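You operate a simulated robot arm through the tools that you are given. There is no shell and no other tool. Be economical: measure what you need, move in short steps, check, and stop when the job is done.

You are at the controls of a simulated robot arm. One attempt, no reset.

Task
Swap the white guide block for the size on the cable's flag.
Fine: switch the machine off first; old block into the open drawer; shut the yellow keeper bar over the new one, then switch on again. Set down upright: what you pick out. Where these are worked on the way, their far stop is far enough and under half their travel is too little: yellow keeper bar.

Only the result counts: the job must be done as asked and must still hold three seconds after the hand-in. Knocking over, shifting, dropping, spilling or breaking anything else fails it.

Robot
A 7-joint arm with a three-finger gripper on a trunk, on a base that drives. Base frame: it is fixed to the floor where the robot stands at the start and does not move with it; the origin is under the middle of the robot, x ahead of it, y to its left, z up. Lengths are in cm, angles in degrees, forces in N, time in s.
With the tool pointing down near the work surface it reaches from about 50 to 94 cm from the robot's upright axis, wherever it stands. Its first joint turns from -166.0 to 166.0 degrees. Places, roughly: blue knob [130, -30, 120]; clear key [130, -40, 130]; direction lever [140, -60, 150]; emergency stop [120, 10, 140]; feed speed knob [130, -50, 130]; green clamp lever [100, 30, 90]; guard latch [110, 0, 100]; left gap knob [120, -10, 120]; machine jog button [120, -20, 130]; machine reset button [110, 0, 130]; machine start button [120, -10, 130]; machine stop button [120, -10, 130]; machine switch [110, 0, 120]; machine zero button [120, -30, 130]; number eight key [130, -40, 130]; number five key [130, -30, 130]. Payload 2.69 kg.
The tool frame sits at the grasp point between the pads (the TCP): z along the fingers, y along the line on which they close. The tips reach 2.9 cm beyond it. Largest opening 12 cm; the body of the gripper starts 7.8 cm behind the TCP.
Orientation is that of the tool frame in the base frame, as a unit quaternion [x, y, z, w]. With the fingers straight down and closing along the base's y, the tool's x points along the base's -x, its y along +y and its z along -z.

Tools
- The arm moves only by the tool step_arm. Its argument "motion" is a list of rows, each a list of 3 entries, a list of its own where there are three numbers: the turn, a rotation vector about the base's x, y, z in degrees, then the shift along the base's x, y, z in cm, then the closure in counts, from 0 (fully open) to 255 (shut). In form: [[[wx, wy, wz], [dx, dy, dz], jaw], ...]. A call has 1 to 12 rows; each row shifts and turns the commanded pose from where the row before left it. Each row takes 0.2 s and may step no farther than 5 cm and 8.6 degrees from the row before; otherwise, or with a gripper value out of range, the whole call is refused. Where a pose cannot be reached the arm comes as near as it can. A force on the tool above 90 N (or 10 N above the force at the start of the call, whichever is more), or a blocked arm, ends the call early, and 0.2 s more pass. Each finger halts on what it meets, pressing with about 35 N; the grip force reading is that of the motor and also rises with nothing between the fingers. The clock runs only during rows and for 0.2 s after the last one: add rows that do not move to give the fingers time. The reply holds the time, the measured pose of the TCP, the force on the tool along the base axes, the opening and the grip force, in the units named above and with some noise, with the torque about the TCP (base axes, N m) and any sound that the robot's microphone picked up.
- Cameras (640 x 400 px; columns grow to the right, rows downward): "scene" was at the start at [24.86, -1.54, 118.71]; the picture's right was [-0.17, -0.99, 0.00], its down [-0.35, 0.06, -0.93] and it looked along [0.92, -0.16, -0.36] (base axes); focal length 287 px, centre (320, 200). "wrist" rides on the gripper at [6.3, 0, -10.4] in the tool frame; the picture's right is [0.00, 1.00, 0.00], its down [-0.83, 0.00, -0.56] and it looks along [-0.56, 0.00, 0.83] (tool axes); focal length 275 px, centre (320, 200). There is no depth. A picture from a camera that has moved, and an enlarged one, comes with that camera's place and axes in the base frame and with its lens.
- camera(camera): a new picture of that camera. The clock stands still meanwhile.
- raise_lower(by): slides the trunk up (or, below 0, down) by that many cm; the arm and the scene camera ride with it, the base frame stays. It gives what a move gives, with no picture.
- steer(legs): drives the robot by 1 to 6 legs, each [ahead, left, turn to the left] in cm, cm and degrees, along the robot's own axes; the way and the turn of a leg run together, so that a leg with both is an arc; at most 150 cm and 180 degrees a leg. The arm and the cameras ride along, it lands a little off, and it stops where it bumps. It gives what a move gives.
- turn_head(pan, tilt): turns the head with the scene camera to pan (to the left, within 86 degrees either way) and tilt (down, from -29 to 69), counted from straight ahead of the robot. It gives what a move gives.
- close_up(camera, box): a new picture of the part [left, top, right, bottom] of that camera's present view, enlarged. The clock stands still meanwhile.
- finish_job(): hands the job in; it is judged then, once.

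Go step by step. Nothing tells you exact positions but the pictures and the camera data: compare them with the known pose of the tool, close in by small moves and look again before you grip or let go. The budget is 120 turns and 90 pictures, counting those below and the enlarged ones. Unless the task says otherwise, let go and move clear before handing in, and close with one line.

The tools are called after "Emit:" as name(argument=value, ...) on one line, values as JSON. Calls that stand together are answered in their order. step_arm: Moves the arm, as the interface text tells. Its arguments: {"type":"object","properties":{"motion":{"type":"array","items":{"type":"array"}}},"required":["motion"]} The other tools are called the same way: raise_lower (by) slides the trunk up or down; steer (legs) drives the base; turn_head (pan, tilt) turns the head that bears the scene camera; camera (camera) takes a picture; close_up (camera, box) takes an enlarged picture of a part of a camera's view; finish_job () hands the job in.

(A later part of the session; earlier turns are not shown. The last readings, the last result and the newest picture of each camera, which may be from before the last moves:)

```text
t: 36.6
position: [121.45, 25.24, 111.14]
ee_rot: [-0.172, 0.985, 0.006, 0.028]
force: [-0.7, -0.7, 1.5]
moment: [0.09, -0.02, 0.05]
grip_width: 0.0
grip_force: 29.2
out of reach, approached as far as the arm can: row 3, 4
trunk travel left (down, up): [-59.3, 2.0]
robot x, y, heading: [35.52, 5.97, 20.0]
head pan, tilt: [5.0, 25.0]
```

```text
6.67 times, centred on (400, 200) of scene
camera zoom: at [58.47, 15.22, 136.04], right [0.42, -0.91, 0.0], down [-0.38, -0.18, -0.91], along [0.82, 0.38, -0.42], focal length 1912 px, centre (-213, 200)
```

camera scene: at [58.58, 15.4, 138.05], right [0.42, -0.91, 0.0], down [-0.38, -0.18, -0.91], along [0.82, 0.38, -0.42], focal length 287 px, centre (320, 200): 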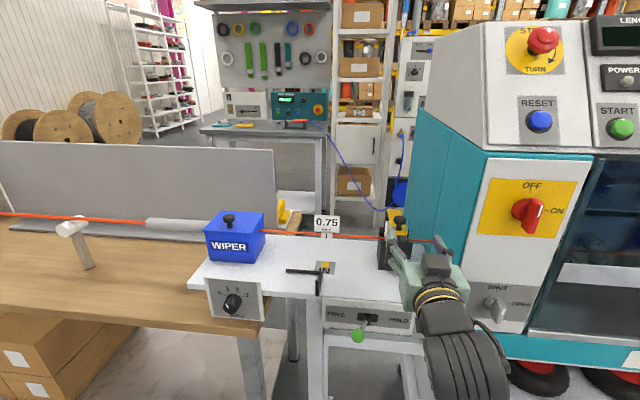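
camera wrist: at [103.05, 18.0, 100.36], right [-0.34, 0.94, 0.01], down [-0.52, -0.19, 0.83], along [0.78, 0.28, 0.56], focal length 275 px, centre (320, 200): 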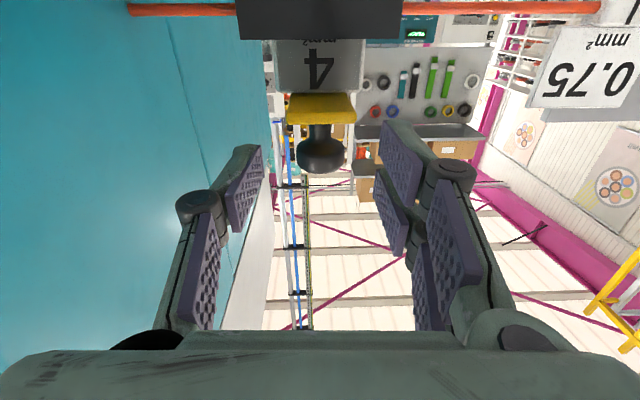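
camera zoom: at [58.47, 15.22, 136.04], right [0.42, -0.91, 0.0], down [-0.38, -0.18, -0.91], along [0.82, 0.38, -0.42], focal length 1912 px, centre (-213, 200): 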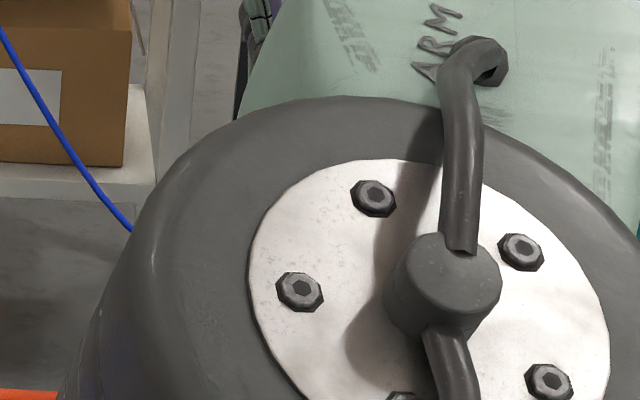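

The gripper slipped off the knob near the end. I check with the wrist camera.

Emit:
camera(camera="wrist")

Emit:
camera(camera="scene")

```text
49 pictures are left
camera wrist: at [114.91, 22.91, 121.23], right [-0.34, 0.94, 0.0], down [0.75, 0.27, 0.6], along [0.57, 0.21, -0.8], focal length 275 px, centre (320, 200)
```

wrist: 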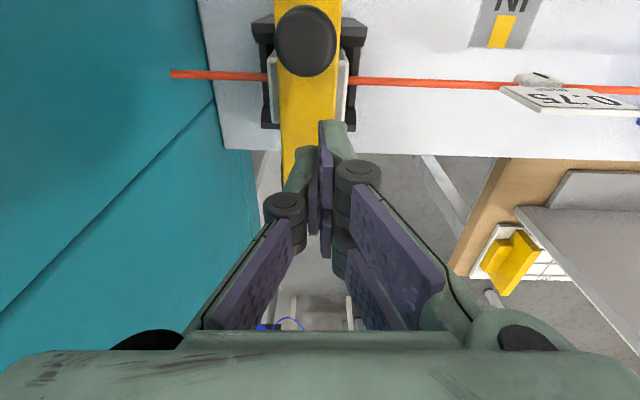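

```text
48 pictures are left
camera scene: at [58.47, 15.22, 136.04], right [0.42, -0.91, 0.0], down [-0.38, -0.18, -0.91], along [0.82, 0.38, -0.42], focal length 287 px, centre (320, 200)
```

scene: 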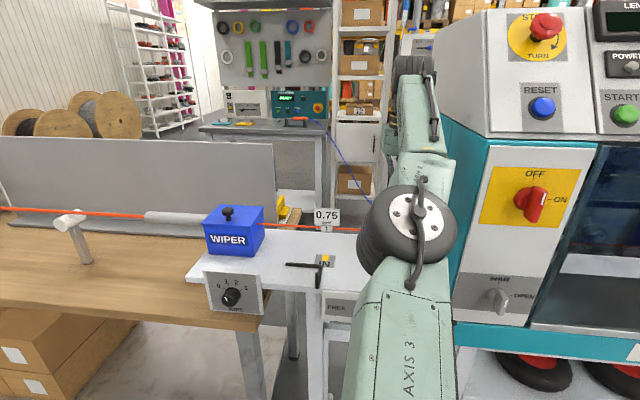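

The bar fell shut again because the arm ran out of reach before passing upright. I rise clear, draw back, drive 8 cm nearer and retry.

Emit:
step_arm(motion=[[[0, 0, 0], [-0.8, -0.3, 4], 200], [[0, 0, 0], [-1, -0.4, 4], 150], [[0, 0, 0], [-4.2, -1.6, 0], 130], [[0, 0, 0], [-4.2, -1.6, 0], 130], [[0, 0, 0], [-4.2, -1.6, 0], 130], [[0, 0, 0], [-4.2, -1.6, 0], 130], [[0, 0, 0], [-4.2, -1.6, 0], 130]])

Emit:
steer(legs=[[8, 0, 0]])

Emit:
camera(camera="scene")

```text
t: 38.2
position: [98.47, 17.16, 114.37]
ee_rot: [-0.171, 0.985, 0.005, 0.029]
force: [0.0, -0.8, 0.2]
moment: [0.02, -0.02, -0.03]
grip_width: 5.87
grip_force: 0.0
out of reach, approached as far as the arm can: row 1, 2, 3
trunk travel left (down, up): [-59.3, 2.0]
robot x, y, heading: [35.14, 6.24, 20.1]
head pan, tilt: [5.0, 25.0]
```

```text
t: 39.2
position: [106.2, 19.9, 114.39]
ee_rot: [-0.171, 0.985, 0.005, 0.029]
force: [0.6, -0.1, -0.3]
moment: [0.0, 0.03, 0.02]
grip_width: 5.88
grip_force: 0.0
trunk travel left (down, up): [-59.3, 2.0]
robot x, y, heading: [43.12, 9.04, 20.0]
head pan, tilt: [5.0, 25.0]
```

```text
47 pictures are left
camera scene: at [66.28, 18.17, 136.01], right [0.42, -0.91, 0.0], down [-0.38, -0.18, -0.91], along [0.82, 0.38, -0.42], focal length 287 px, centre (320, 200)
```

scene: 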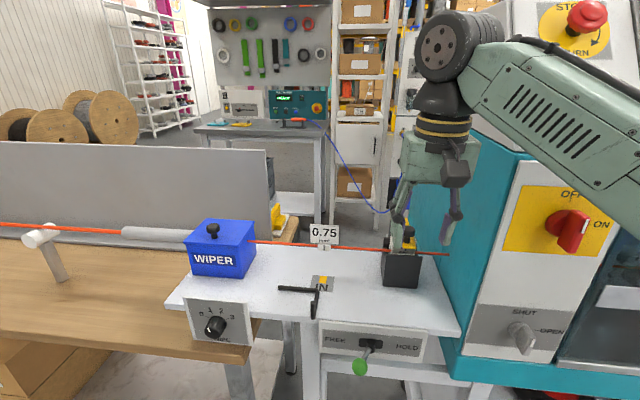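

Emit:
step_arm(motion=[[[2.68, -7.41, 0], [0, 0, 0.1], 130], [[2.68, -7.41, 0], [0, 0, 0.1], 130], [[2.68, -7.41, 0], [0, 0, 0.1], 130], [[2.68, -7.41, 0], [0, 0, 0.1], 130], [[2.68, -7.41, 0], [0, 0, 0.1], 130], [[2.68, -7.41, 0], [0, 0, 0.1], 130], [[2.68, -7.41, 0], [0, 0, 0.1], 130], [[2.68, -7.41, 0], [0, 0, 0.1], 130], [[2.68, -7.41, 0], [0, 0, 0.1], 130], [[2.68, -7.41, 0], [0, 0, 0.1], 130], [[2.68, -7.41, 0], [0, 0, 0.1], 130]])

Emit:
raise_lower(by=-8.5)

Emit:
close_up(camera="wrist", box=[160, 0, 480, 200])

```text
t: 41.6
position: [108.27, 19.33, 117.21]
ee_rot: [-0.121, 0.696, 0.124, 0.697]
force: [-0.6, 0.1, -0.4]
moment: [-0.05, 0.02, 0.01]
grip_width: 5.86
grip_force: 0.1
out of reach, approached as far as the arm can: row 10, 11
trunk travel left (down, up): [-59.3, 2.0]
robot x, y, heading: [42.85, 9.01, 20.1]
head pan, tilt: [5.0, 25.0]
```

```text
t: 42.8
position: [108.42, 19.34, 108.74]
ee_rot: [-0.122, 0.697, 0.124, 0.696]
force: [0.3, 0.2, 1.3]
moment: [-0.02, 0.02, -0.02]
grip_width: 5.88
grip_force: 0.1
trunk travel left (down, up): [-50.8, 10.5]
robot x, y, heading: [42.81, 8.94, 20.2]
head pan, tilt: [5.0, 25.0]
```

```text
2.00 times, centred on (320, 100) of wrist
camera zoom: at [98.61, 15.87, 102.45], right [-0.34, 0.94, 0.0], down [-0.52, -0.19, 0.83], along [0.78, 0.28, 0.56], focal length 551 px, centre (320, 400)
```

zoom: 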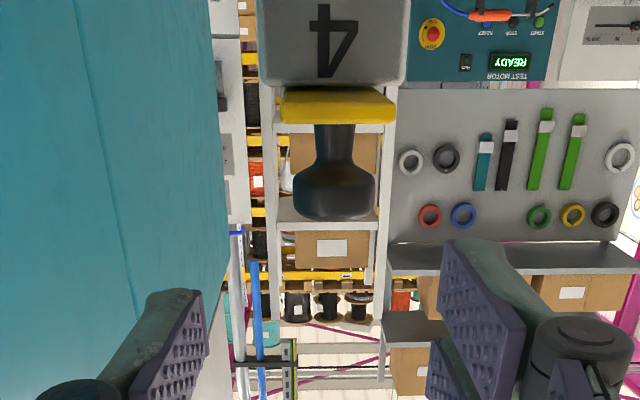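

Emit:
step_arm(motion=[[[0, 0, 0], [1.0, 0.8, -0.9], 130], [[0, 0, 0], [2.3, 0.9, -0.9], 130], [[0, 0, 0], [2.3, 0.85, 0], 130], [[0, 0, 0], [2.3, 0.85, 0], 130], [[0, 0, 0], [0, 0, 0], 180], [[0, 0, 0], [0, 0, 0], 230], [[0, 0, 0], [0, 0, 0], 255], [[0, 0, 0], [0, 0, 0], 255]])

Emit:
close_up(camera="scene", box=[352, 220, 448, 280])

```text
t: 44.6
position: [116.41, 22.65, 106.96]
ee_rot: [-0.119, 0.697, 0.123, 0.696]
force: [5.6, -5.0, 2.1]
moment: [0.01, -0.12, -0.07]
grip_width: 2.63
grip_force: 30.5
trunk travel left (down, up): [-50.8, 10.5]
robot x, y, heading: [43.01, 8.63, 20.0]
head pan, tilt: [5.0, 25.0]
```

```text
6.67 times, centred on (400, 250) of scene
camera zoom: at [66.24, 18.09, 127.54], right [0.42, -0.91, 0.0], down [-0.38, -0.18, -0.91], along [0.82, 0.38, -0.42], focal length 1912 px, centre (-213, -133)
```

zoom: 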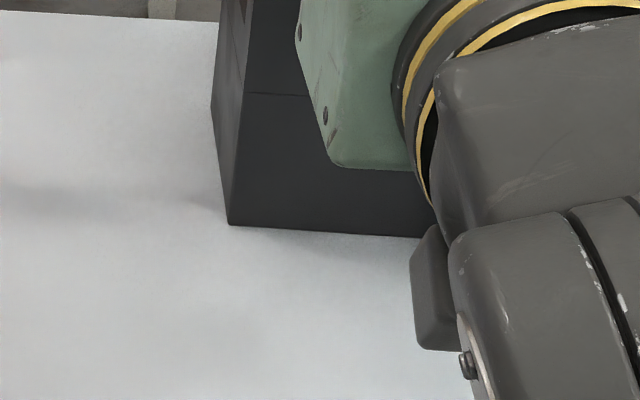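

Gripped again. I run the first half of the arc.

Emit:
step_arm(motion=[[[-2.73, 7.52, 0], [0.24, 0.09, 0.97], 255], [[-2.73, 7.52, 0], [0.37, 0.13, 0.92], 255], [[-2.73, 7.52, 0], [0.48, 0.17, 0.85], 255], [[-2.73, 7.52, 0], [0.59, 0.21, 0.78], 255], [[-2.73, 7.52, 0], [0.69, 0.25, 0.68], 255], [[-2.73, 7.52, 0], [0.77, 0.28, 0.57], 255]])

```text
t: 46.0
position: [119.27, 23.8, 111.78]
ee_rot: [-0.159, 0.919, 0.063, 0.354]
force: [6.8, -5.1, 18.3]
moment: [1.2, -1.42, -0.66]
grip_width: 2.66
grip_force: 45.3
trunk travel left (down, up): [-50.8, 10.5]
robot x, y, heading: [42.92, 9.03, 20.0]
head pan, tilt: [5.0, 25.0]
```

Emit:
step_arm(motion=[[[-2.73, 7.52, 0], [0.84, 0.3, 0.47], 255], [[-2.73, 7.52, 0], [0.88, 0.32, 0.34], 255], [[-2.73, 7.52, 0], [0.92, 0.33, 0.19], 255], [[-2.73, 7.52, 0], [0.93, 0.34, 0.05], 255], [[-2.73, 7.52, 0], [0.94, 0.34, -0.09], 255], [[-2.73, 7.52, 0], [0.91, 0.33, -0.22], 255]])

Emit:
camera(camera="wrist")

```text
t: 47.4
position: [122.14, 25.34, 107.16]
ee_rot: [-0.171, 0.985, 0.002, 0.006]
force: [25.4, 9.6, 69.4]
moment: [0.19, -0.26, -0.15]
grip_width: 0.61
grip_force: 28.6
out of reach, approached as far as the arm can: row 4, 5, 6
trunk travel left (down, up): [-50.8, 10.5]
robot x, y, heading: [42.89, 9.17, 20.1]
head pan, tilt: [5.0, 25.0]
```

```text
44 pictures are left
camera wrist: at [116.17, 23.2, 117.57], right [-0.34, 0.94, 0.0], down [0.77, 0.28, 0.57], along [0.53, 0.2, -0.82], focal length 275 px, centre (320, 200)
```

wrist: 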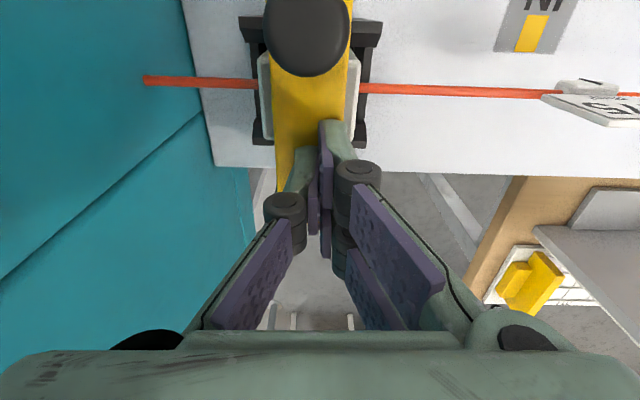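

The arm ran out of height at the top with the tool straight down, and the bar fell shut again. I raise the trunk fully and retry with the tool pitched ~30° down at the start and ~66° at the end, letting the knob pivot between the pads.

Emit:
raise_lower(by=10.4)

Emit:
step_arm(motion=[[[0, 0, 0], [-2, -0.8, 0], 130], [[2.56, -7.05, 0], [-1.8, -0.7, 0], 130], [[2.56, -7.05, 0], [-1.6, -0.6, 0], 130], [[2.56, -7.05, 0], [-1.6, -0.6, 0], 130], [[2.56, -7.05, 0], [-1.6, -0.6, 0], 130], [[2.56, -7.05, 0], [-1.6, -0.6, 0], 130], [[2.56, -7.05, 0], [-1.6, -0.6, -1], 130], [[2.56, -7.05, 0], [-1, -0.6, -2], 130], [[2.56, -7.05, 0], [0, 0, -3], 130]])

Emit:
close_up(camera="wrist", box=[160, 0, 480, 200])

```text
t: 48.8
position: [122.56, 25.01, 116.53]
ee_rot: [-0.172, 0.985, 0.0, -0.002]
force: [0.1, 0.4, -0.6]
moment: [0.0, 0.01, -0.02]
grip_width: 0.0
grip_force: 28.6
trunk travel left (down, up): [-61.2, 0.1]
robot x, y, heading: [42.66, 9.1, 19.9]
head pan, tilt: [5.0, 25.0]
```

```text
t: 50.8
position: [109.68, 19.98, 110.63]
ee_rot: [-0.147, 0.854, 0.088, 0.491]
force: [-0.2, 0.3, 0.6]
moment: [0.01, -0.01, 0.01]
grip_width: 5.88
grip_force: 0.1
trunk travel left (down, up): [-61.2, 0.1]
robot x, y, heading: [43.29, 9.33, 19.9]
head pan, tilt: [5.0, 25.0]
```

```text
2.00 times, centred on (320, 100) of wrist
camera zoom: at [98.33, 15.92, 110.57], right [-0.34, 0.94, 0.0], down [-0.06, -0.02, 1.0], along [0.94, 0.34, 0.06], focal length 551 px, centre (320, 400)
```

zoom: 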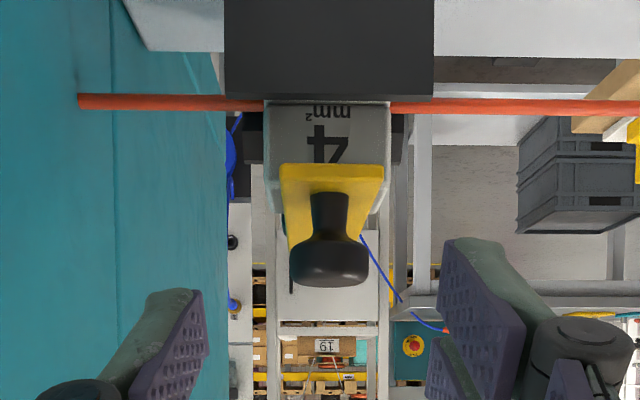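

Emit:
step_arm(motion=[[[0, 0, 0], [2.5, 1.1, -1.5], 130], [[0, 0, 0], [2.6, 1.1, -1.4], 130], [[0, 0, 0], [0, 0, 0], 180], [[0, 0, 0], [0, 0, 0], 230], [[0, 0, 0], [0, 0, 0], 255], [[0, 0, 0], [0, 0, 0], 255]])

Emit:
close_up(camera="wrist", box=[160, 0, 480, 200])

```text
t: 52.2
position: [114.67, 22.23, 107.8]
ee_rot: [-0.15, 0.854, 0.089, 0.49]
force: [-2.6, 10.4, 0.1]
moment: [0.68, 0.2, -0.1]
grip_width: 3.09
grip_force: 33.1
trunk travel left (down, up): [-61.2, 0.1]
robot x, y, heading: [43.15, 8.56, 20.1]
head pan, tilt: [5.0, 25.0]
```

```text
2.00 times, centred on (320, 100) of wrist
camera zoom: at [103.23, 18.17, 107.7], right [-0.34, 0.94, 0.0], down [-0.06, -0.02, 1.0], along [0.94, 0.34, 0.06], focal length 551 px, centre (320, 400)
```

zoom: 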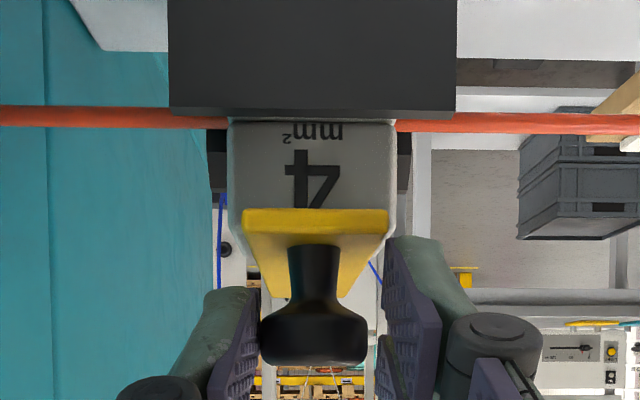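

Emit:
step_arm(motion=[[[0, 0, 0], [-0.1, 0.2, 0], 255], [[0, 0, 0], [0, 0, 0], 255], [[0, 0, 0], [0, 0, 0], 255]])

```text
t: 53.0
position: [114.7, 22.23, 107.81]
ee_rot: [-0.148, 0.854, 0.088, 0.491]
force: [3.9, 6.3, 5.5]
moment: [1.16, 0.21, -0.53]
grip_width: 3.05
grip_force: 45.6
trunk travel left (down, up): [-61.2, 0.1]
robot x, y, heading: [43.27, 8.83, 20.0]
head pan, tilt: [5.0, 25.0]
```

Firm grip. First half of the arc.

Emit:
step_arm(motion=[[[-1.02, 2.82, 0], [0.31, 0.11, 1.09], 255], [[-1.02, 2.82, 0], [0.45, 0.16, 1.04], 255], [[-1.02, 2.82, 0], [0.56, 0.2, 0.97], 255], [[-1.02, 2.82, 0], [0.7, 0.25, 0.88], 255], [[-1.02, 2.82, 0], [0.8, 0.29, 0.76], 255], [[-1.02, 2.82, 0], [0.87, 0.32, 0.65], 255]])

Emit:
camera(camera="wrist")

```text
t: 54.4
position: [118.24, 23.25, 113.44]
ee_rot: [-0.158, 0.921, 0.063, 0.352]
force: [-13.7, -23.5, 11.1]
moment: [-0.64, 0.73, -0.29]
grip_width: 2.72
grip_force: 44.9
trunk travel left (down, up): [-61.2, 0.1]
robot x, y, heading: [43.19, 8.77, 20.0]
head pan, tilt: [5.0, 25.0]
```

```text
41 pictures are left
camera wrist: at [107.35, 19.53, 116.91], right [-0.34, 0.94, 0.0], down [0.23, 0.08, 0.97], along [0.91, 0.33, -0.25], focal length 275 px, centre (320, 200)
```

wrist: 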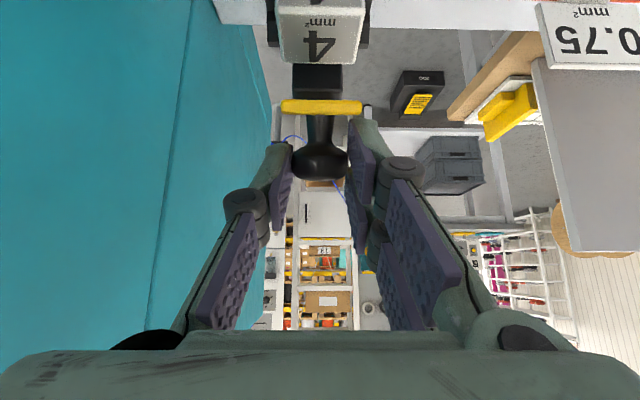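

Emit:
step_arm(motion=[[[-1.02, 2.82, 0], [0.97, 0.4, 0.45], 255], [[-1.02, 2.82, 0], [1.0, 0.4, 0.3], 255], [[-1.02, 2.82, 0], [1.05, 0.4, 0.15], 255], [[-1.02, 2.82, 0], [1.06, 0.4, 0.05], 255]])

Emit:
camera(camera="wrist")

```text
t: 55.4
position: [122.38, 24.84, 114.39]
ee_rot: [-0.16, 0.952, 0.045, 0.256]
force: [-3.4, -36.6, 26.1]
moment: [-0.34, 0.36, -0.29]
grip_width: 2.65
grip_force: 44.6
trunk travel left (down, up): [-61.2, 0.1]
robot x, y, heading: [43.14, 8.83, 19.8]
head pan, tilt: [5.0, 25.0]
```

```text
40 pictures are left
camera wrist: at [112.35, 21.25, 120.34], right [-0.33, 0.94, 0.0], down [0.42, 0.14, 0.9], along [0.85, 0.3, -0.44], focal length 275 px, centre (320, 200)
```

wrist: 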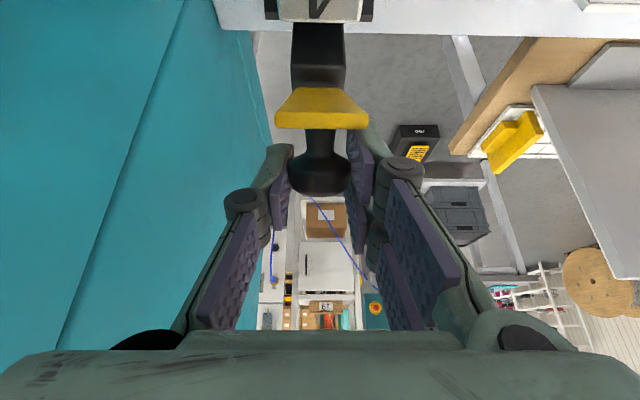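

Emit:
step_arm(motion=[[[-1.02, 2.82, 0], [1.05, 0.25, -0.08], 255], [[-1.02, 2.82, 0], [1.04, 0.3, -0.23], 255], [[-1.02, 2.82, 0], [1.0, 0.33, -0.37], 255]])

Emit:
camera(camera="wrist")

```text
t: 56.2
position: [124.33, 25.4, 114.68]
ee_rot: [-0.159, 0.969, 0.023, 0.188]
force: [11.0, -68.4, 22.6]
moment: [-0.63, 0.51, -0.22]
grip_width: 2.64
grip_force: 45.1
trunk travel left (down, up): [-61.2, 0.1]
robot x, y, heading: [43.21, 8.77, 19.9]
head pan, tilt: [5.0, 25.0]
```

```text
39 pictures are left
camera wrist: at [115.08, 22.47, 122.08], right [-0.32, 0.95, -0.02], down [0.53, 0.19, 0.82], along [0.78, 0.26, -0.57], focal length 275 px, centre (320, 200)
```

wrist: 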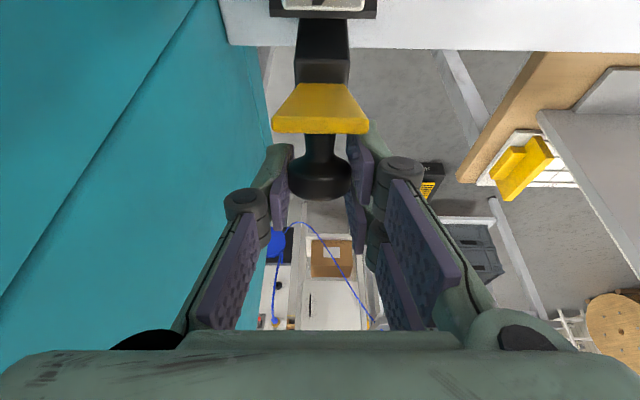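

The bar is about upright; lateral strain shows the hinge plane is yawed slightly less than I assumed. I relax sideways and push on past upright.

Emit:
step_arm(motion=[[[-1.02, 2.82, 0], [1.0, -0.3, -0.4], 255], [[-1.02, 2.82, 0], [1.0, 0.0, -0.5], 255], [[-1.02, 2.82, 0], [0.9, 0.2, -0.6], 255]])

Emit:
camera(camera="wrist")

```text
t: 57.0
position: [127.59, 26.52, 112.7]
ee_rot: [-0.168, 0.98, 0.014, 0.105]
force: [4.1, -25.8, -6.6]
moment: [0.35, 0.35, -0.33]
grip_width: 3.01
grip_force: 45.1
trunk travel left (down, up): [-61.2, 0.1]
robot x, y, heading: [43.07, 8.68, 20.0]
head pan, tilt: [5.0, 25.0]
```

```text
38 pictures are left
camera wrist: at [119.87, 23.81, 121.6], right [-0.34, 0.94, -0.01], down [0.65, 0.24, 0.72], along [0.68, 0.24, -0.7], focal length 275 px, centre (320, 200)
```

wrist: 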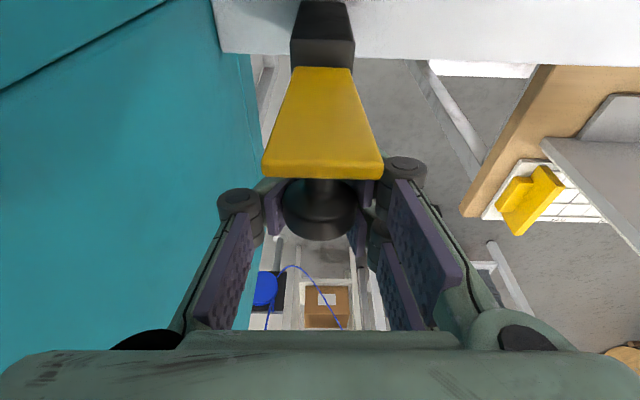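

The bar is well past upright. I release and back out, fingers straddling the bar.

Emit:
step_arm(motion=[[[0, 0, 0], [0, 0, 0], 150], [[0, 0, 0], [0, 0, 0], 80], [[0, 0, 0], [0, 0, 0], 20], [[0, 0, 0], [0, 0, 0], 0], [[0, 0, 0], [-1, -0.3, 1.5], 0], [[0, 0, 0], [-2, -0.7, 1], 0], [[0, 0, 0], [-4.5, -1.6, 0], 0], [[0, 0, 0], [-4.5, -1.6, 0], 0], [[0, 0, 0], [-4.5, -1.6, 1], 0], [[0, 0, 0], [-3, -1.1, 1], 0]])

Emit:
camera(camera="wrist")

Emit:
camera(camera="scene")

```text
t: 59.2
position: [108.75, 19.18, 116.35]
ee_rot: [-0.169, 0.98, 0.018, 0.101]
force: [-0.9, 0.2, -0.4]
moment: [-0.02, -0.01, 0.0]
grip_width: 12.0
grip_force: 0.1
trunk travel left (down, up): [-61.2, 0.1]
robot x, y, heading: [43.26, 9.23, 20.1]
head pan, tilt: [5.0, 25.0]
```

```text
37 pictures are left
camera wrist: at [101.08, 16.45, 125.34], right [-0.34, 0.94, 0.0], down [0.66, 0.24, 0.71], along [0.67, 0.24, -0.7], focal length 275 px, centre (320, 200)
```

wrist: 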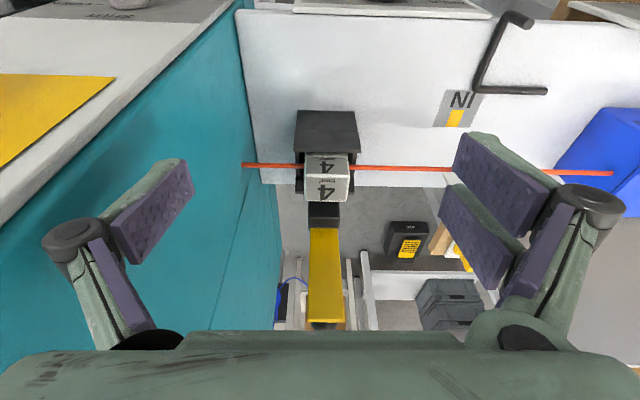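

```text
36 pictures are left
camera scene: at [66.14, 18.15, 137.95], right [0.42, -0.91, 0.0], down [-0.38, -0.18, -0.91], along [0.82, 0.38, -0.42], focal length 287 px, centre (320, 200)
```

scene: 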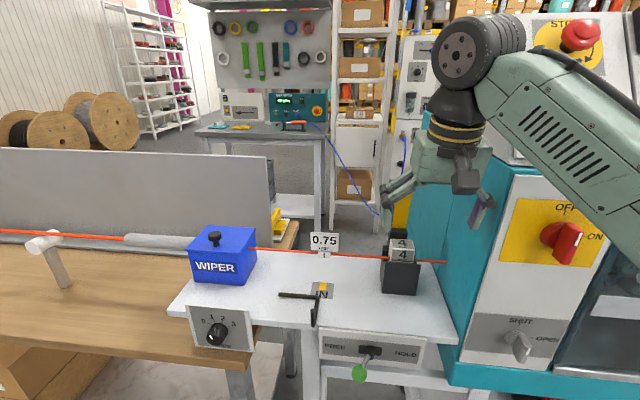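

The keeper stays open. Now I measure the white block precisely.

Emit:
close_up(camera="wrist", box=[264, 110, 392, 190])

Emit:
close_up(camera="scene", box=[360, 225, 440, 275])

```text
5.00 times, centred on (328, 150) of wrist
camera zoom: at [101.08, 16.45, 125.34], right [-0.34, 0.94, 0.0], down [0.66, 0.24, 0.71], along [0.67, 0.24, -0.7], focal length 1376 px, centre (280, 450)
```

zoom: 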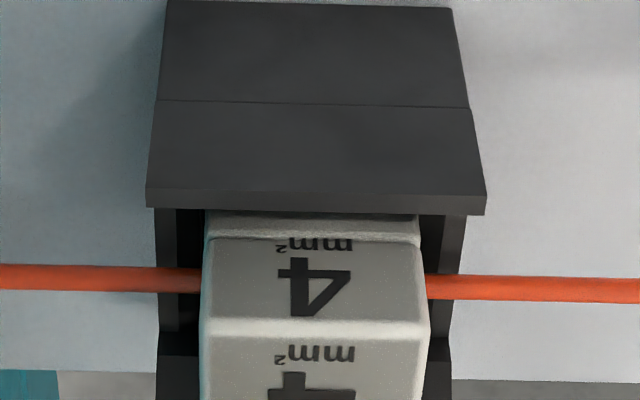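

```text
8.00 times, centred on (400, 250) of scene
camera zoom: at [66.14, 18.15, 137.95], right [0.42, -0.91, 0.0], down [-0.38, -0.18, -0.91], along [0.82, 0.38, -0.42], focal length 2294 px, centre (-320, -200)
```

zoom: 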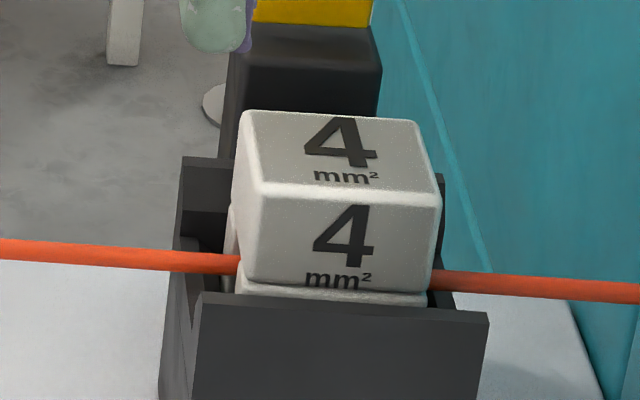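

Block top centre ≈ (119.9, 23.8, 103.8), cable ≈ z 100.5. I straighten the tool and hover above it.

Emit:
step_arm(motion=[[[-2.0, 5.55, 0], [2, 0.8, 0], 50], [[-2.0, 5.55, 0], [3, 1.25, -1], 80], [[0, 0, 0], [3, 1.25, -2], 80], [[0, 0, 0], [3.1, 1.25, -3], 80]])

Emit:
camera(camera="wrist")

```text
t: 60.2
position: [119.41, 23.7, 111.47]
ee_rot: [-0.171, 0.985, -0.001, 0.008]
force: [-0.4, 0.5, -0.6]
moment: [0.0, 0.01, 0.0]
grip_width: 8.25
grip_force: 0.1
trunk travel left (down, up): [-61.2, 0.1]
robot x, y, heading: [42.73, 8.75, 19.8]
head pan, tilt: [5.0, 25.0]
```

```text
33 pictures are left
camera wrist: at [113.23, 21.71, 121.9], right [-0.34, 0.94, -0.01], down [0.77, 0.28, 0.57], along [0.54, 0.19, -0.82], focal length 275 px, centre (320, 200)
```

wrist: 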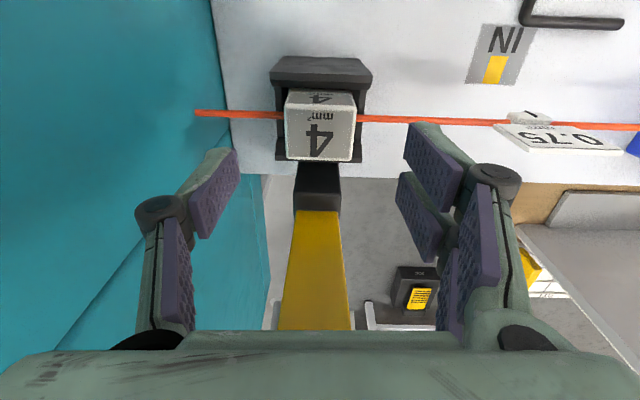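

Emit:
step_arm(motion=[[[0, 0, 0], [0.3, 0.15, -3], 100], [[0, 0, 0], [0.2, 0.05, -2.5], 110], [[0, 0, 0], [0, 0, -1], 120], [[0, 0, 0], [0, 0, 0], 140], [[0, 0, 0], [0, 0, 0], 180], [[0, 0, 0], [0, 0, 0], 220], [[0, 0, 0], [0, 0, 0], 220]])

Emit:
camera(camera="wrist")

```text
t: 61.8
position: [119.22, 25.41, 106.22]
ee_rot: [-0.178, 0.984, -0.013, 0.017]
force: [12.3, -35.3, 80.7]
moment: [-3.41, -0.95, 0.12]
grip_width: 6.78
grip_force: 31.7
trunk travel left (down, up): [-61.2, 0.1]
robot x, y, heading: [43.1, 9.33, 19.7]
head pan, tilt: [5.0, 25.0]
```

```text
32 pictures are left
camera wrist: at [112.93, 23.47, 116.37], right [-0.35, 0.93, -0.03], down [0.75, 0.31, 0.58], along [0.55, 0.18, -0.81], focal length 275 px, centre (320, 200)
```

wrist: 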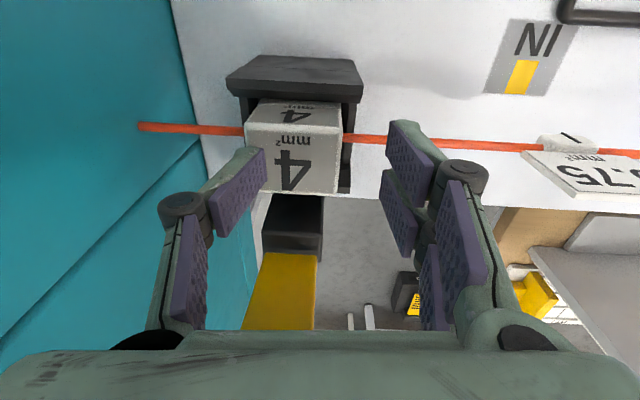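

The right finger landed on something beside the block. I back up at once and look.

Emit:
step_arm(motion=[[[0, 0, 0], [0, 0, 2], 80], [[0, 0, 0], [0, 0, 3], 60]])

Emit:
close_up(camera="wrist", box=[240, 80, 400, 180])

Emit:
camera(camera="scene")

```text
t: 62.4
position: [119.71, 25.51, 108.8]
ee_rot: [-0.18, 0.984, -0.006, 0.0]
force: [0.8, 0.1, 0.2]
moment: [0.01, 0.02, 0.0]
grip_width: 9.16
grip_force: 0.1
trunk travel left (down, up): [-61.2, 0.1]
robot x, y, heading: [43.07, 8.96, 20.4]
head pan, tilt: [5.0, 25.0]
```

```text
4.00 times, centred on (320, 130) of wrist
camera zoom: at [113.86, 23.56, 119.34], right [-0.36, 0.93, -0.01], down [0.78, 0.3, 0.55], along [0.52, 0.19, -0.83], focal length 1101 px, centre (320, 480)
```

zoom: 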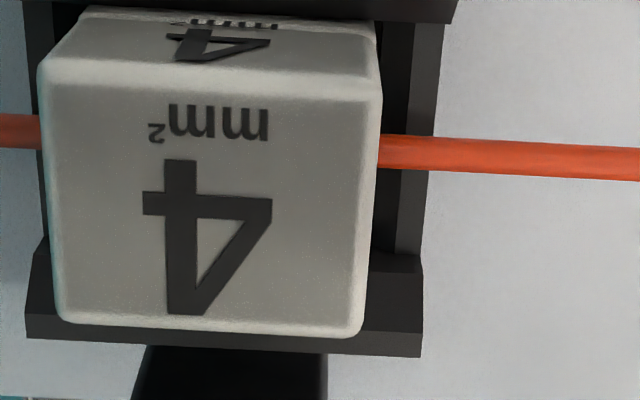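

```text
30 pictures are left
camera scene: at [65.42, 19.19, 137.86], right [0.43, -0.91, 0.01], down [-0.38, -0.19, -0.91], along [0.82, 0.38, -0.42], focal length 287 px, centre (320, 200)
```

scene: 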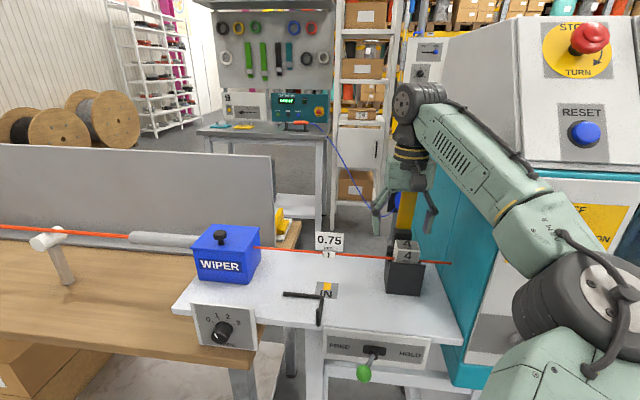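

The forearm seems to have bumped the machine's side and nudged the base. I lift away and move the base 16 cm left so that the arm comes in clear of the machine.

Emit:
step_arm(motion=[[[0, 0, 0], [-1, 0, 3], 60], [[0, 0, 0], [-4, -1.2, 1], 60], [[0, 0, 0], [-4, -1.2, 0], 60]])

Emit:
steer(legs=[[0, 16, 0]])

Emit:
step_arm(motion=[[[0, 0, 0], [1.0, -3, 0], 60], [[0, 0, 0], [1.2, -3.5, 0], 60], [[0, 0, 0], [1.3, -3.5, 0], 60], [[0, 0, 0], [1.2, -3.5, 0], 60]])

Emit:
camera(camera="scene")

Emit:
camera(camera="wrist")

```text
t: 63.2
position: [111.68, 21.31, 112.78]
ee_rot: [-0.168, 0.986, 0.002, 0.0]
force: [-0.2, -0.2, 0.9]
moment: [0.03, 0.01, -0.02]
grip_width: 9.19
grip_force: 0.0
trunk travel left (down, up): [-61.2, 0.1]
robot x, y, heading: [43.08, 8.75, 19.9]
head pan, tilt: [5.0, 25.0]
```

```text
t: 65.1
position: [106.43, 36.43, 112.86]
ee_rot: [-0.169, 0.986, 0.0, 0.0]
force: [1.0, -0.8, 0.5]
moment: [-0.03, -0.01, -0.01]
grip_width: 9.17
grip_force: 0.1
trunk travel left (down, up): [-61.2, 0.1]
robot x, y, heading: [37.64, 24.33, 19.9]
head pan, tilt: [5.0, 25.0]
```

```text
t: 66.1
position: [110.99, 23.1, 112.77]
ee_rot: [-0.17, 0.985, 0.001, 0.0]
force: [-1.2, -0.6, 0.0]
moment: [0.01, 0.03, -0.01]
grip_width: 9.18
grip_force: 0.0
trunk travel left (down, up): [-61.2, 0.1]
robot x, y, heading: [38.15, 24.0, 19.9]
head pan, tilt: [5.0, 25.0]
```

```text
29 pictures are left
camera scene: at [60.8, 33.01, 137.94], right [0.42, -0.91, 0.0], down [-0.38, -0.18, -0.91], along [0.82, 0.38, -0.42], focal length 287 px, centre (320, 200)
```

scene: 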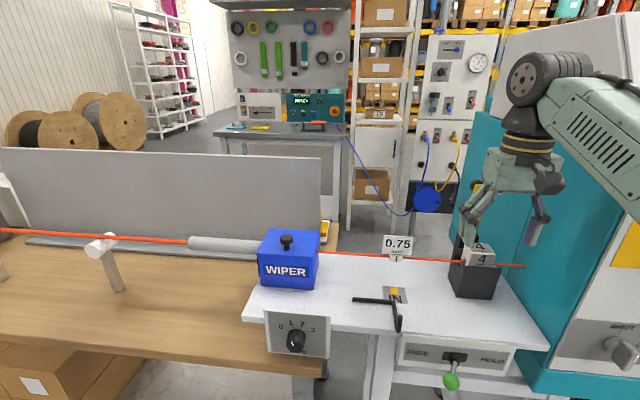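

```text
28 pictures are left
camera wrist: at [105.17, 21.01, 123.26], right [-0.34, 0.94, 0.0], down [0.78, 0.28, 0.56], along [0.52, 0.19, -0.83], focal length 275 px, centre (320, 200)
```

wrist: 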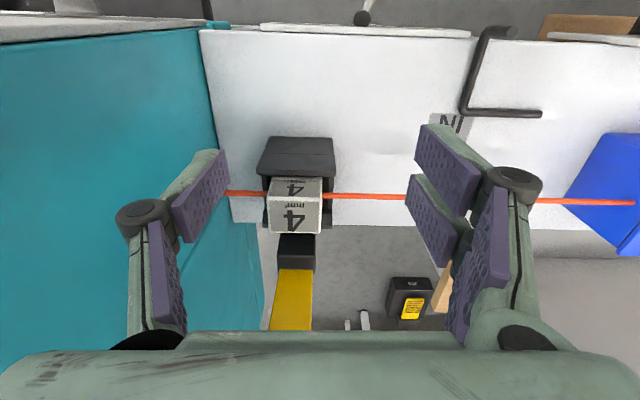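

The wall is only ~6.7 cm right of the block's centre, so the open knuckles hit it. I narrow the opening to ~6 cm and hover, slightly left-biased.

Emit:
step_arm(motion=[[[0, 0, 0], [0, 0.2, 0], 127], [[0, 0, 0], [0, 0.2, 0], 127], [[0, 0, 0], [2.9, 0.2, 0], 127], [[0, 0, 0], [2.9, 0.2, -1], 127], [[0, 0, 0], [2.9, 0.2, -2], 127]])

Emit:
close_up(camera="wrist", box=[160, 50, 480, 250])

```text
t: 67.3
position: [119.91, 23.97, 109.61]
ee_rot: [-0.17, 0.985, 0.001, -0.001]
force: [0.5, -0.1, -0.3]
moment: [0.0, 0.0, -0.02]
grip_width: 6.01
grip_force: 0.0
trunk travel left (down, up): [-61.2, 0.1]
robot x, y, heading: [37.24, 23.82, 19.8]
head pan, tilt: [5.0, 25.0]
```

```text
2.00 times, centred on (320, 150) of wrist
camera zoom: at [114.09, 21.92, 120.23], right [-0.34, 0.94, 0.0], down [0.78, 0.28, 0.55], along [0.52, 0.19, -0.83], focal length 551 px, centre (320, 300)
```

zoom: 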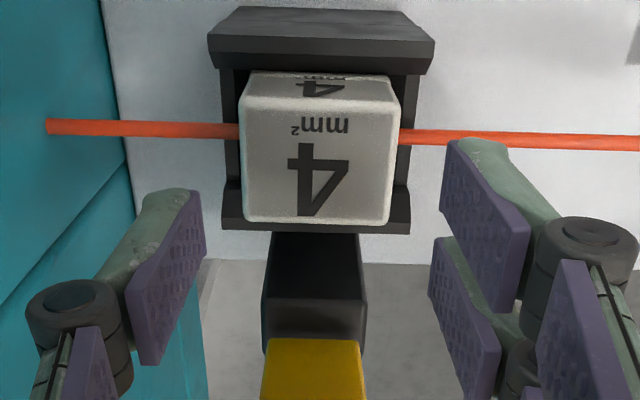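

Centred. I descend and close.

Emit:
step_arm(motion=[[[0, 0, 0], [-0.3, -0.05, -2], 127], [[0, 0, 0], [0, 0, -1.6], 127], [[0, 0, 0], [0, 0, -1.1], 127], [[0, 0, 0], [0, 0, 0], 150], [[0, 0, 0], [0, 0, 0], 190], [[0, 0, 0], [0, 0, 0], 220], [[0, 0, 0], [0, 0, 0], 220]])

```text
t: 68.9
position: [119.65, 23.85, 105.22]
ee_rot: [-0.17, 0.985, 0.001, 0.0]
force: [1.3, 0.0, -0.1]
moment: [0.04, -0.05, -0.02]
grip_width: 4.73
grip_force: 34.8
trunk travel left (down, up): [-61.2, 0.1]
robot x, y, heading: [37.9, 23.99, 19.7]
head pan, tilt: [5.0, 25.0]
```

Gripped at 4.73 cm. I lift straight up and check.

Emit:
step_arm(motion=[[[0, 0, 0], [0, 0, 1], 220], [[0, 0, 0], [0, 0, 1.5], 220], [[0, 0, 0], [0, 0, 2], 220], [[0, 0, 0], [0, 0, 2], 220], [[0, 0, 0], [0, 0, 2], 220]])

Emit:
camera(camera="wrist")

```text
t: 70.1
position: [119.36, 23.81, 113.56]
ee_rot: [-0.17, 0.985, 0.001, 0.001]
force: [-0.6, 0.2, -1.6]
moment: [-0.02, -0.02, 0.01]
grip_width: 4.73
grip_force: 34.9
trunk travel left (down, up): [-61.2, 0.1]
robot x, y, heading: [37.45, 23.62, 20.1]
head pan, tilt: [5.0, 25.0]
```

```text
26 pictures are left
camera wrist: at [113.57, 21.79, 124.13], right [-0.34, 0.94, 0.0], down [0.78, 0.28, 0.56], along [0.52, 0.19, -0.83], focal length 275 px, centre (320, 200)
```

wrist: 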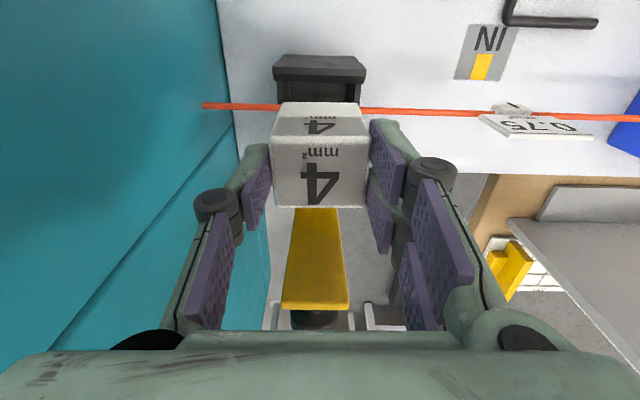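

The white block is out. I draw it back and swing right in front of the machine toward the drawer side.

Emit:
step_arm(motion=[[[0, 0, 0], [-4.13, -1.5, 0], 220], [[0, 0, 0], [-4.13, -1.5, 0], 220], [[0, 0, 0], [-4.13, -1.5, 0], 220], [[0, 0, 0], [-4.13, -1.5, 0], 220], [[0, 0, 0], [-4.13, -1.5, 0], 220], [[0, 0, 0], [-4.13, -1.5, 0], 220], [[0, 0, 0], [-4.13, -1.5, 0], 220]])

Emit:
step_arm(motion=[[[0, 0, 0], [1.53, -4.22, 0], 220], [[0, 0, 0], [1.53, -4.22, 0], 220], [[0, 0, 0], [1.53, -4.22, 0], 220], [[0, 0, 0], [1.53, -4.22, 0], 220], [[0, 0, 0], [1.53, -4.22, 0], 220], [[0, 0, 0], [1.53, -4.22, 0], 220], [[0, 0, 0], [1.53, -4.22, 0], 220]])

Emit:
raise_lower(by=-28)

Emit:
camera(camera="wrist")

```text
t: 71.7
position: [90.45, 13.17, 113.19]
ee_rot: [-0.173, 0.985, 0.008, -0.001]
force: [0.0, -0.1, -0.7]
moment: [0.01, -0.01, 0.0]
grip_width: 4.71
grip_force: 35.1
trunk travel left (down, up): [-61.2, 0.1]
robot x, y, heading: [37.48, 23.64, 19.9]
head pan, tilt: [5.0, 25.0]
```

```text
t: 73.3
position: [101.75, -15.94, 112.26]
ee_rot: [-0.173, 0.985, 0.011, -0.004]
force: [0.1, 1.1, -0.5]
moment: [-0.06, 0.0, 0.0]
grip_width: 4.74
grip_force: 34.5
trunk travel left (down, up): [-61.2, 0.1]
robot x, y, heading: [37.86, 23.77, 20.0]
head pan, tilt: [5.0, 25.0]
```

```text
t: 76.1
position: [101.88, -15.92, 84.4]
ee_rot: [-0.173, 0.985, 0.011, -0.004]
force: [-0.3, 0.3, -0.9]
moment: [-0.01, 0.01, 0.01]
grip_width: 4.71
grip_force: 35.4
trunk travel left (down, up): [-33.2, 28.1]
robot x, y, heading: [37.49, 23.78, 19.9]
head pan, tilt: [5.0, 25.0]
```

```text
25 pictures are left
camera wrist: at [96.08, -18.15, 94.93], right [-0.35, 0.94, 0.02], down [0.79, 0.28, 0.55], along [0.51, 0.21, -0.83], focal length 275 px, centre (320, 200)
```

wrist: 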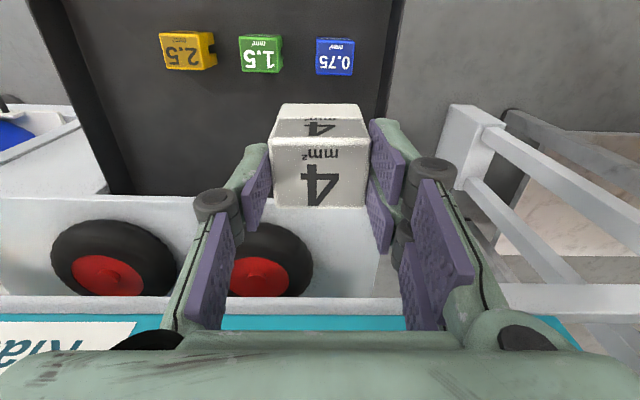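

The drawer is in view: blue block top ≈ (98.8, −14.3, 57.4), with free floor behind it. I level the tool, go over the free spot and lower the trunk most of the way.

Emit:
step_arm(motion=[[[-1.16, -0.67, 0], [2.9, 1.06, 0], 220], [[0, 0, 0], [2.9, 1.06, 0], 220]])

Emit:
raise_lower(by=-20)

Emit:
camera(camera="wrist")

```text
t: 76.7
position: [106.27, -12.83, 85.15]
ee_rot: [-0.168, 0.986, -0.011, 0.003]
force: [0.4, 0.1, -0.8]
moment: [-0.01, -0.01, -0.02]
grip_width: 4.71
grip_force: 35.0
out of reach, approached as far as the arm can: row 1, 2
trunk travel left (down, up): [-33.2, 28.1]
robot x, y, heading: [37.91, 23.98, 19.8]
head pan, tilt: [5.0, 25.0]
```

```text
t: 78.9
position: [106.27, -12.65, 65.02]
ee_rot: [-0.169, 0.986, -0.009, 0.003]
force: [-0.6, 0.8, -1.3]
moment: [0.02, 0.01, 0.05]
grip_width: 4.71
grip_force: 34.7
trunk travel left (down, up): [-13.2, 48.1]
robot x, y, heading: [37.65, 23.96, 19.8]
head pan, tilt: [5.0, 25.0]
```

```text
24 pictures are left
camera wrist: at [100.31, -14.52, 75.53], right [-0.34, 0.94, -0.02], down [0.78, 0.29, 0.56], along [0.53, 0.17, -0.83], focal length 275 px, centre (320, 200)
```

wrist: 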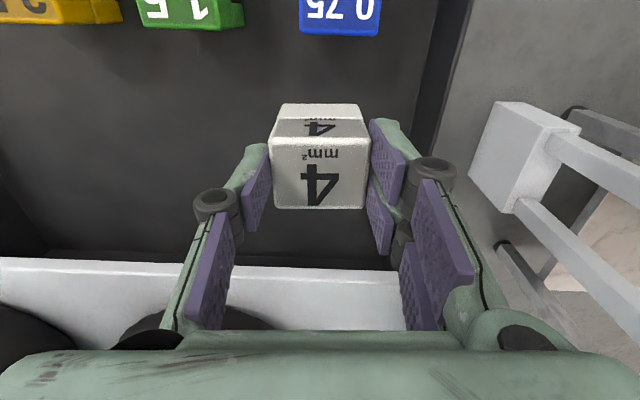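

Emit:
step_arm(motion=[[[0.9, 0.5, 0], [0, 0, -1.5], 220], [[0, 0, 0], [0, 0, -1.5], 220], [[0, 0, 0], [0, 0, -1.5], 220], [[0, 0, 0], [0, 0, -0.7], 220]])

Emit:
close_up(camera="wrist", box=[200, 0, 456, 160])

```text
t: 79.9
position: [107.28, -13.86, 60.34]
ee_rot: [-0.17, 0.986, -0.001, 0.0]
force: [0.3, 0.6, -0.3]
moment: [0.03, 0.0, -0.02]
grip_width: 4.71
grip_force: 35.2
out of reach, approached as far as the arm can: row 2, 3
trunk travel left (down, up): [-13.2, 48.1]
robot x, y, heading: [37.47, 24.02, 19.9]
head pan, tilt: [5.0, 25.0]
```

```text
2.50 times, centred on (328, 80) of wrist
camera zoom: at [101.45, -15.78, 70.94], right [-0.34, 0.94, 0.0], down [0.78, 0.28, 0.56], along [0.52, 0.19, -0.83], focal length 688 px, centre (300, 500)
```

zoom: 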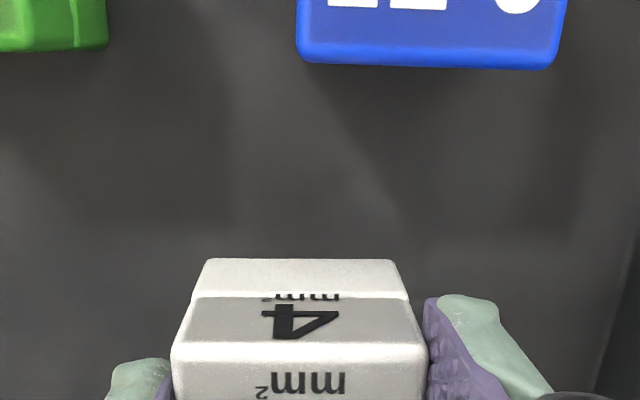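

Emit:
step_arm(motion=[[[0, 0, 0], [0, 0, -0.4], 220], [[0, 0, 0], [0, 0, -0.4], 220], [[0, 0, 0], [0, 0, -0.4], 220]])

```text
t: 80.7
position: [107.66, -14.21, 59.36]
ee_rot: [-0.17, 0.985, 0.0, 0.0]
force: [-1.0, 0.5, -0.8]
moment: [0.01, 0.0, 0.02]
grip_width: 4.73
grip_force: 34.6
out of reach, approached as far as the arm can: row 1
trunk travel left (down, up): [-13.2, 48.1]
robot x, y, heading: [37.67, 24.03, 19.9]
head pan, tilt: [5.0, 25.0]
```

Emit:
raise_lower(by=-0.5)

Emit:
raise_lower(by=-0.4)

Emit:
close_up(camera="wrist", box=[200, 0, 456, 160])

```text
t: 81.2
position: [107.65, -14.1, 58.92]
ee_rot: [-0.169, 0.986, -0.001, 0.001]
force: [-0.5, 0.0, -1.2]
moment: [0.02, -0.02, 0.0]
grip_width: 4.76
grip_force: 35.3
trunk travel left (down, up): [-12.7, 48.6]
robot x, y, heading: [37.54, 24.03, 19.7]
head pan, tilt: [5.0, 25.0]
```

```text
t: 81.8
position: [107.56, -14.14, 58.58]
ee_rot: [-0.17, 0.986, -0.002, 0.0]
force: [0.6, 0.1, -2.5]
moment: [-0.01, -0.01, 0.04]
grip_width: 4.74
grip_force: 35.9
trunk travel left (down, up): [-12.3, 49.0]
robot x, y, heading: [38.01, 24.16, 19.9]
head pan, tilt: [5.0, 25.0]
```

```text
2.50 times, centred on (328, 80) of wrist
camera zoom: at [101.76, -16.06, 69.04], right [-0.34, 0.94, 0.0], down [0.78, 0.28, 0.56], along [0.52, 0.19, -0.83], focal length 688 px, centre (300, 500)
```

zoom: 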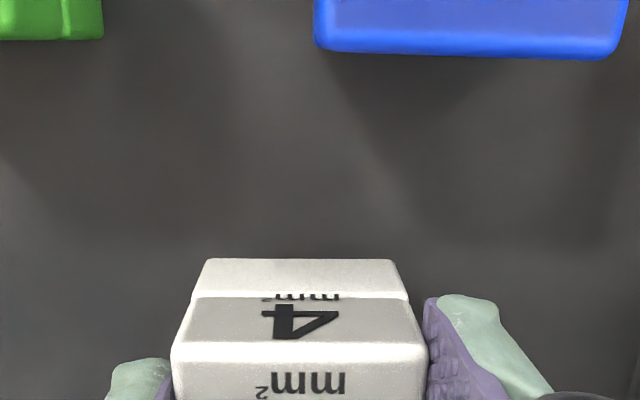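

By width, the blue block's top is at z ≈ 56.6, so the white still hangs ~0.6 cm high. I lower further in small steps.

Emit:
raise_lower(by=-0.4)

Emit:
raise_lower(by=-0.3)

```text
t: 82.3
position: [107.71, -13.97, 58.2]
ee_rot: [-0.169, 0.986, -0.001, 0.0]
force: [0.3, -1.1, -1.7]
moment: [-0.01, 0.02, -0.01]
grip_width: 4.75
grip_force: 34.8
trunk travel left (down, up): [-11.9, 49.4]
robot x, y, heading: [37.72, 23.28, 19.8]
head pan, tilt: [5.0, 25.0]
```

```text
t: 82.8
position: [107.54, -14.03, 57.89]
ee_rot: [-0.169, 0.986, -0.002, 0.0]
force: [-0.8, -0.5, -2.0]
moment: [-0.01, 0.01, -0.01]
grip_width: 4.72
grip_force: 35.2
trunk travel left (down, up): [-11.6, 49.7]
robot x, y, heading: [37.75, 23.36, 19.8]
head pan, tilt: [5.0, 25.0]
```

Emit:
raise_lower(by=-0.4)

Emit:
raise_lower(by=-0.4)

```text
t: 83.3
position: [107.68, -14.19, 57.48]
ee_rot: [-0.169, 0.986, 0.0, 0.0]
force: [0.0, 0.7, -1.3]
moment: [0.0, -0.01, -0.01]
grip_width: 4.73
grip_force: 34.9
trunk travel left (down, up): [-11.2, 50.1]
robot x, y, heading: [37.8, 23.6, 19.9]
head pan, tilt: [5.0, 25.0]
```

```text
t: 83.9
position: [107.54, -14.05, 57.43]
ee_rot: [-0.17, 0.985, -0.002, 0.001]
force: [2.5, -2.7, 21.3]
moment: [0.09, -0.01, -0.01]
grip_width: 4.76
grip_force: 34.8
trunk travel left (down, up): [-10.8, 50.5]
robot x, y, heading: [37.58, 23.96, 19.8]
head pan, tilt: [5.0, 25.0]
```

Contact: the white block stands on the drawer floor. I release, rise, and move over the blue block.

Emit:
step_arm(motion=[[[0, 0, 0], [0, 0, 0], 180], [[0, 0, 0], [0, 0, 0], 130], [[0, 0, 0], [0, 0, 0], 100], [[0, 0, 0], [0, 0, 0], 90]])

Emit:
raise_lower(by=10)

Emit:
step_arm(motion=[[[0, 0, -1.3], [-4.3, 0.2, 0], 100], [[0, 0, -1.3], [-4.3, 0.1, 0], 100]])

Emit:
camera(camera="wrist")

```text
t: 84.9
position: [107.62, -14.11, 57.05]
ee_rot: [-0.169, 0.986, -0.001, 0.0]
force: [0.1, -0.2, 0.1]
moment: [-0.02, 0.0, 0.0]
grip_width: 7.77
grip_force: 0.1
trunk travel left (down, up): [-10.8, 50.5]
robot x, y, heading: [37.82, 23.82, 19.9]
head pan, tilt: [5.0, 25.0]
```

```text
t: 86.2
position: [107.71, -13.97, 66.97]
ee_rot: [-0.169, 0.986, -0.001, 0.0]
force: [0.7, -0.4, -0.1]
moment: [0.02, 0.03, -0.01]
grip_width: 7.77
grip_force: 0.1
trunk travel left (down, up): [-20.8, 40.5]
robot x, y, heading: [37.54, 23.89, 20.0]
head pan, tilt: [5.0, 25.0]
```

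```text
t: 86.8
position: [102.61, -17.63, 69.09]
ee_rot: [-0.147, 0.989, 0.0, 0.0]
force: [0.1, 0.6, 1.5]
moment: [-0.03, -0.02, 0.01]
grip_width: 7.29
grip_force: 0.0
out of reach, approached as far as the arm can: row 1, 2
trunk travel left (down, up): [-20.8, 40.5]
robot x, y, heading: [37.83, 23.85, 20.1]
head pan, tilt: [5.0, 25.0]
```

```text
21 pictures are left
camera wrist: at [96.71, -19.41, 79.5], right [-0.3, 0.96, 0.0], down [0.79, 0.25, 0.56], along [0.53, 0.16, -0.83], focal length 275 px, centre (320, 200)
```

wrist: 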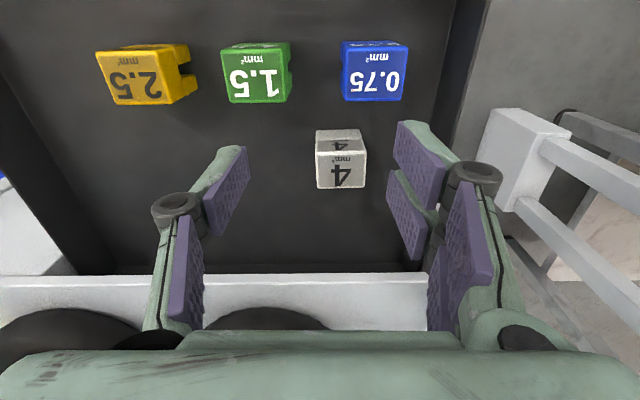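

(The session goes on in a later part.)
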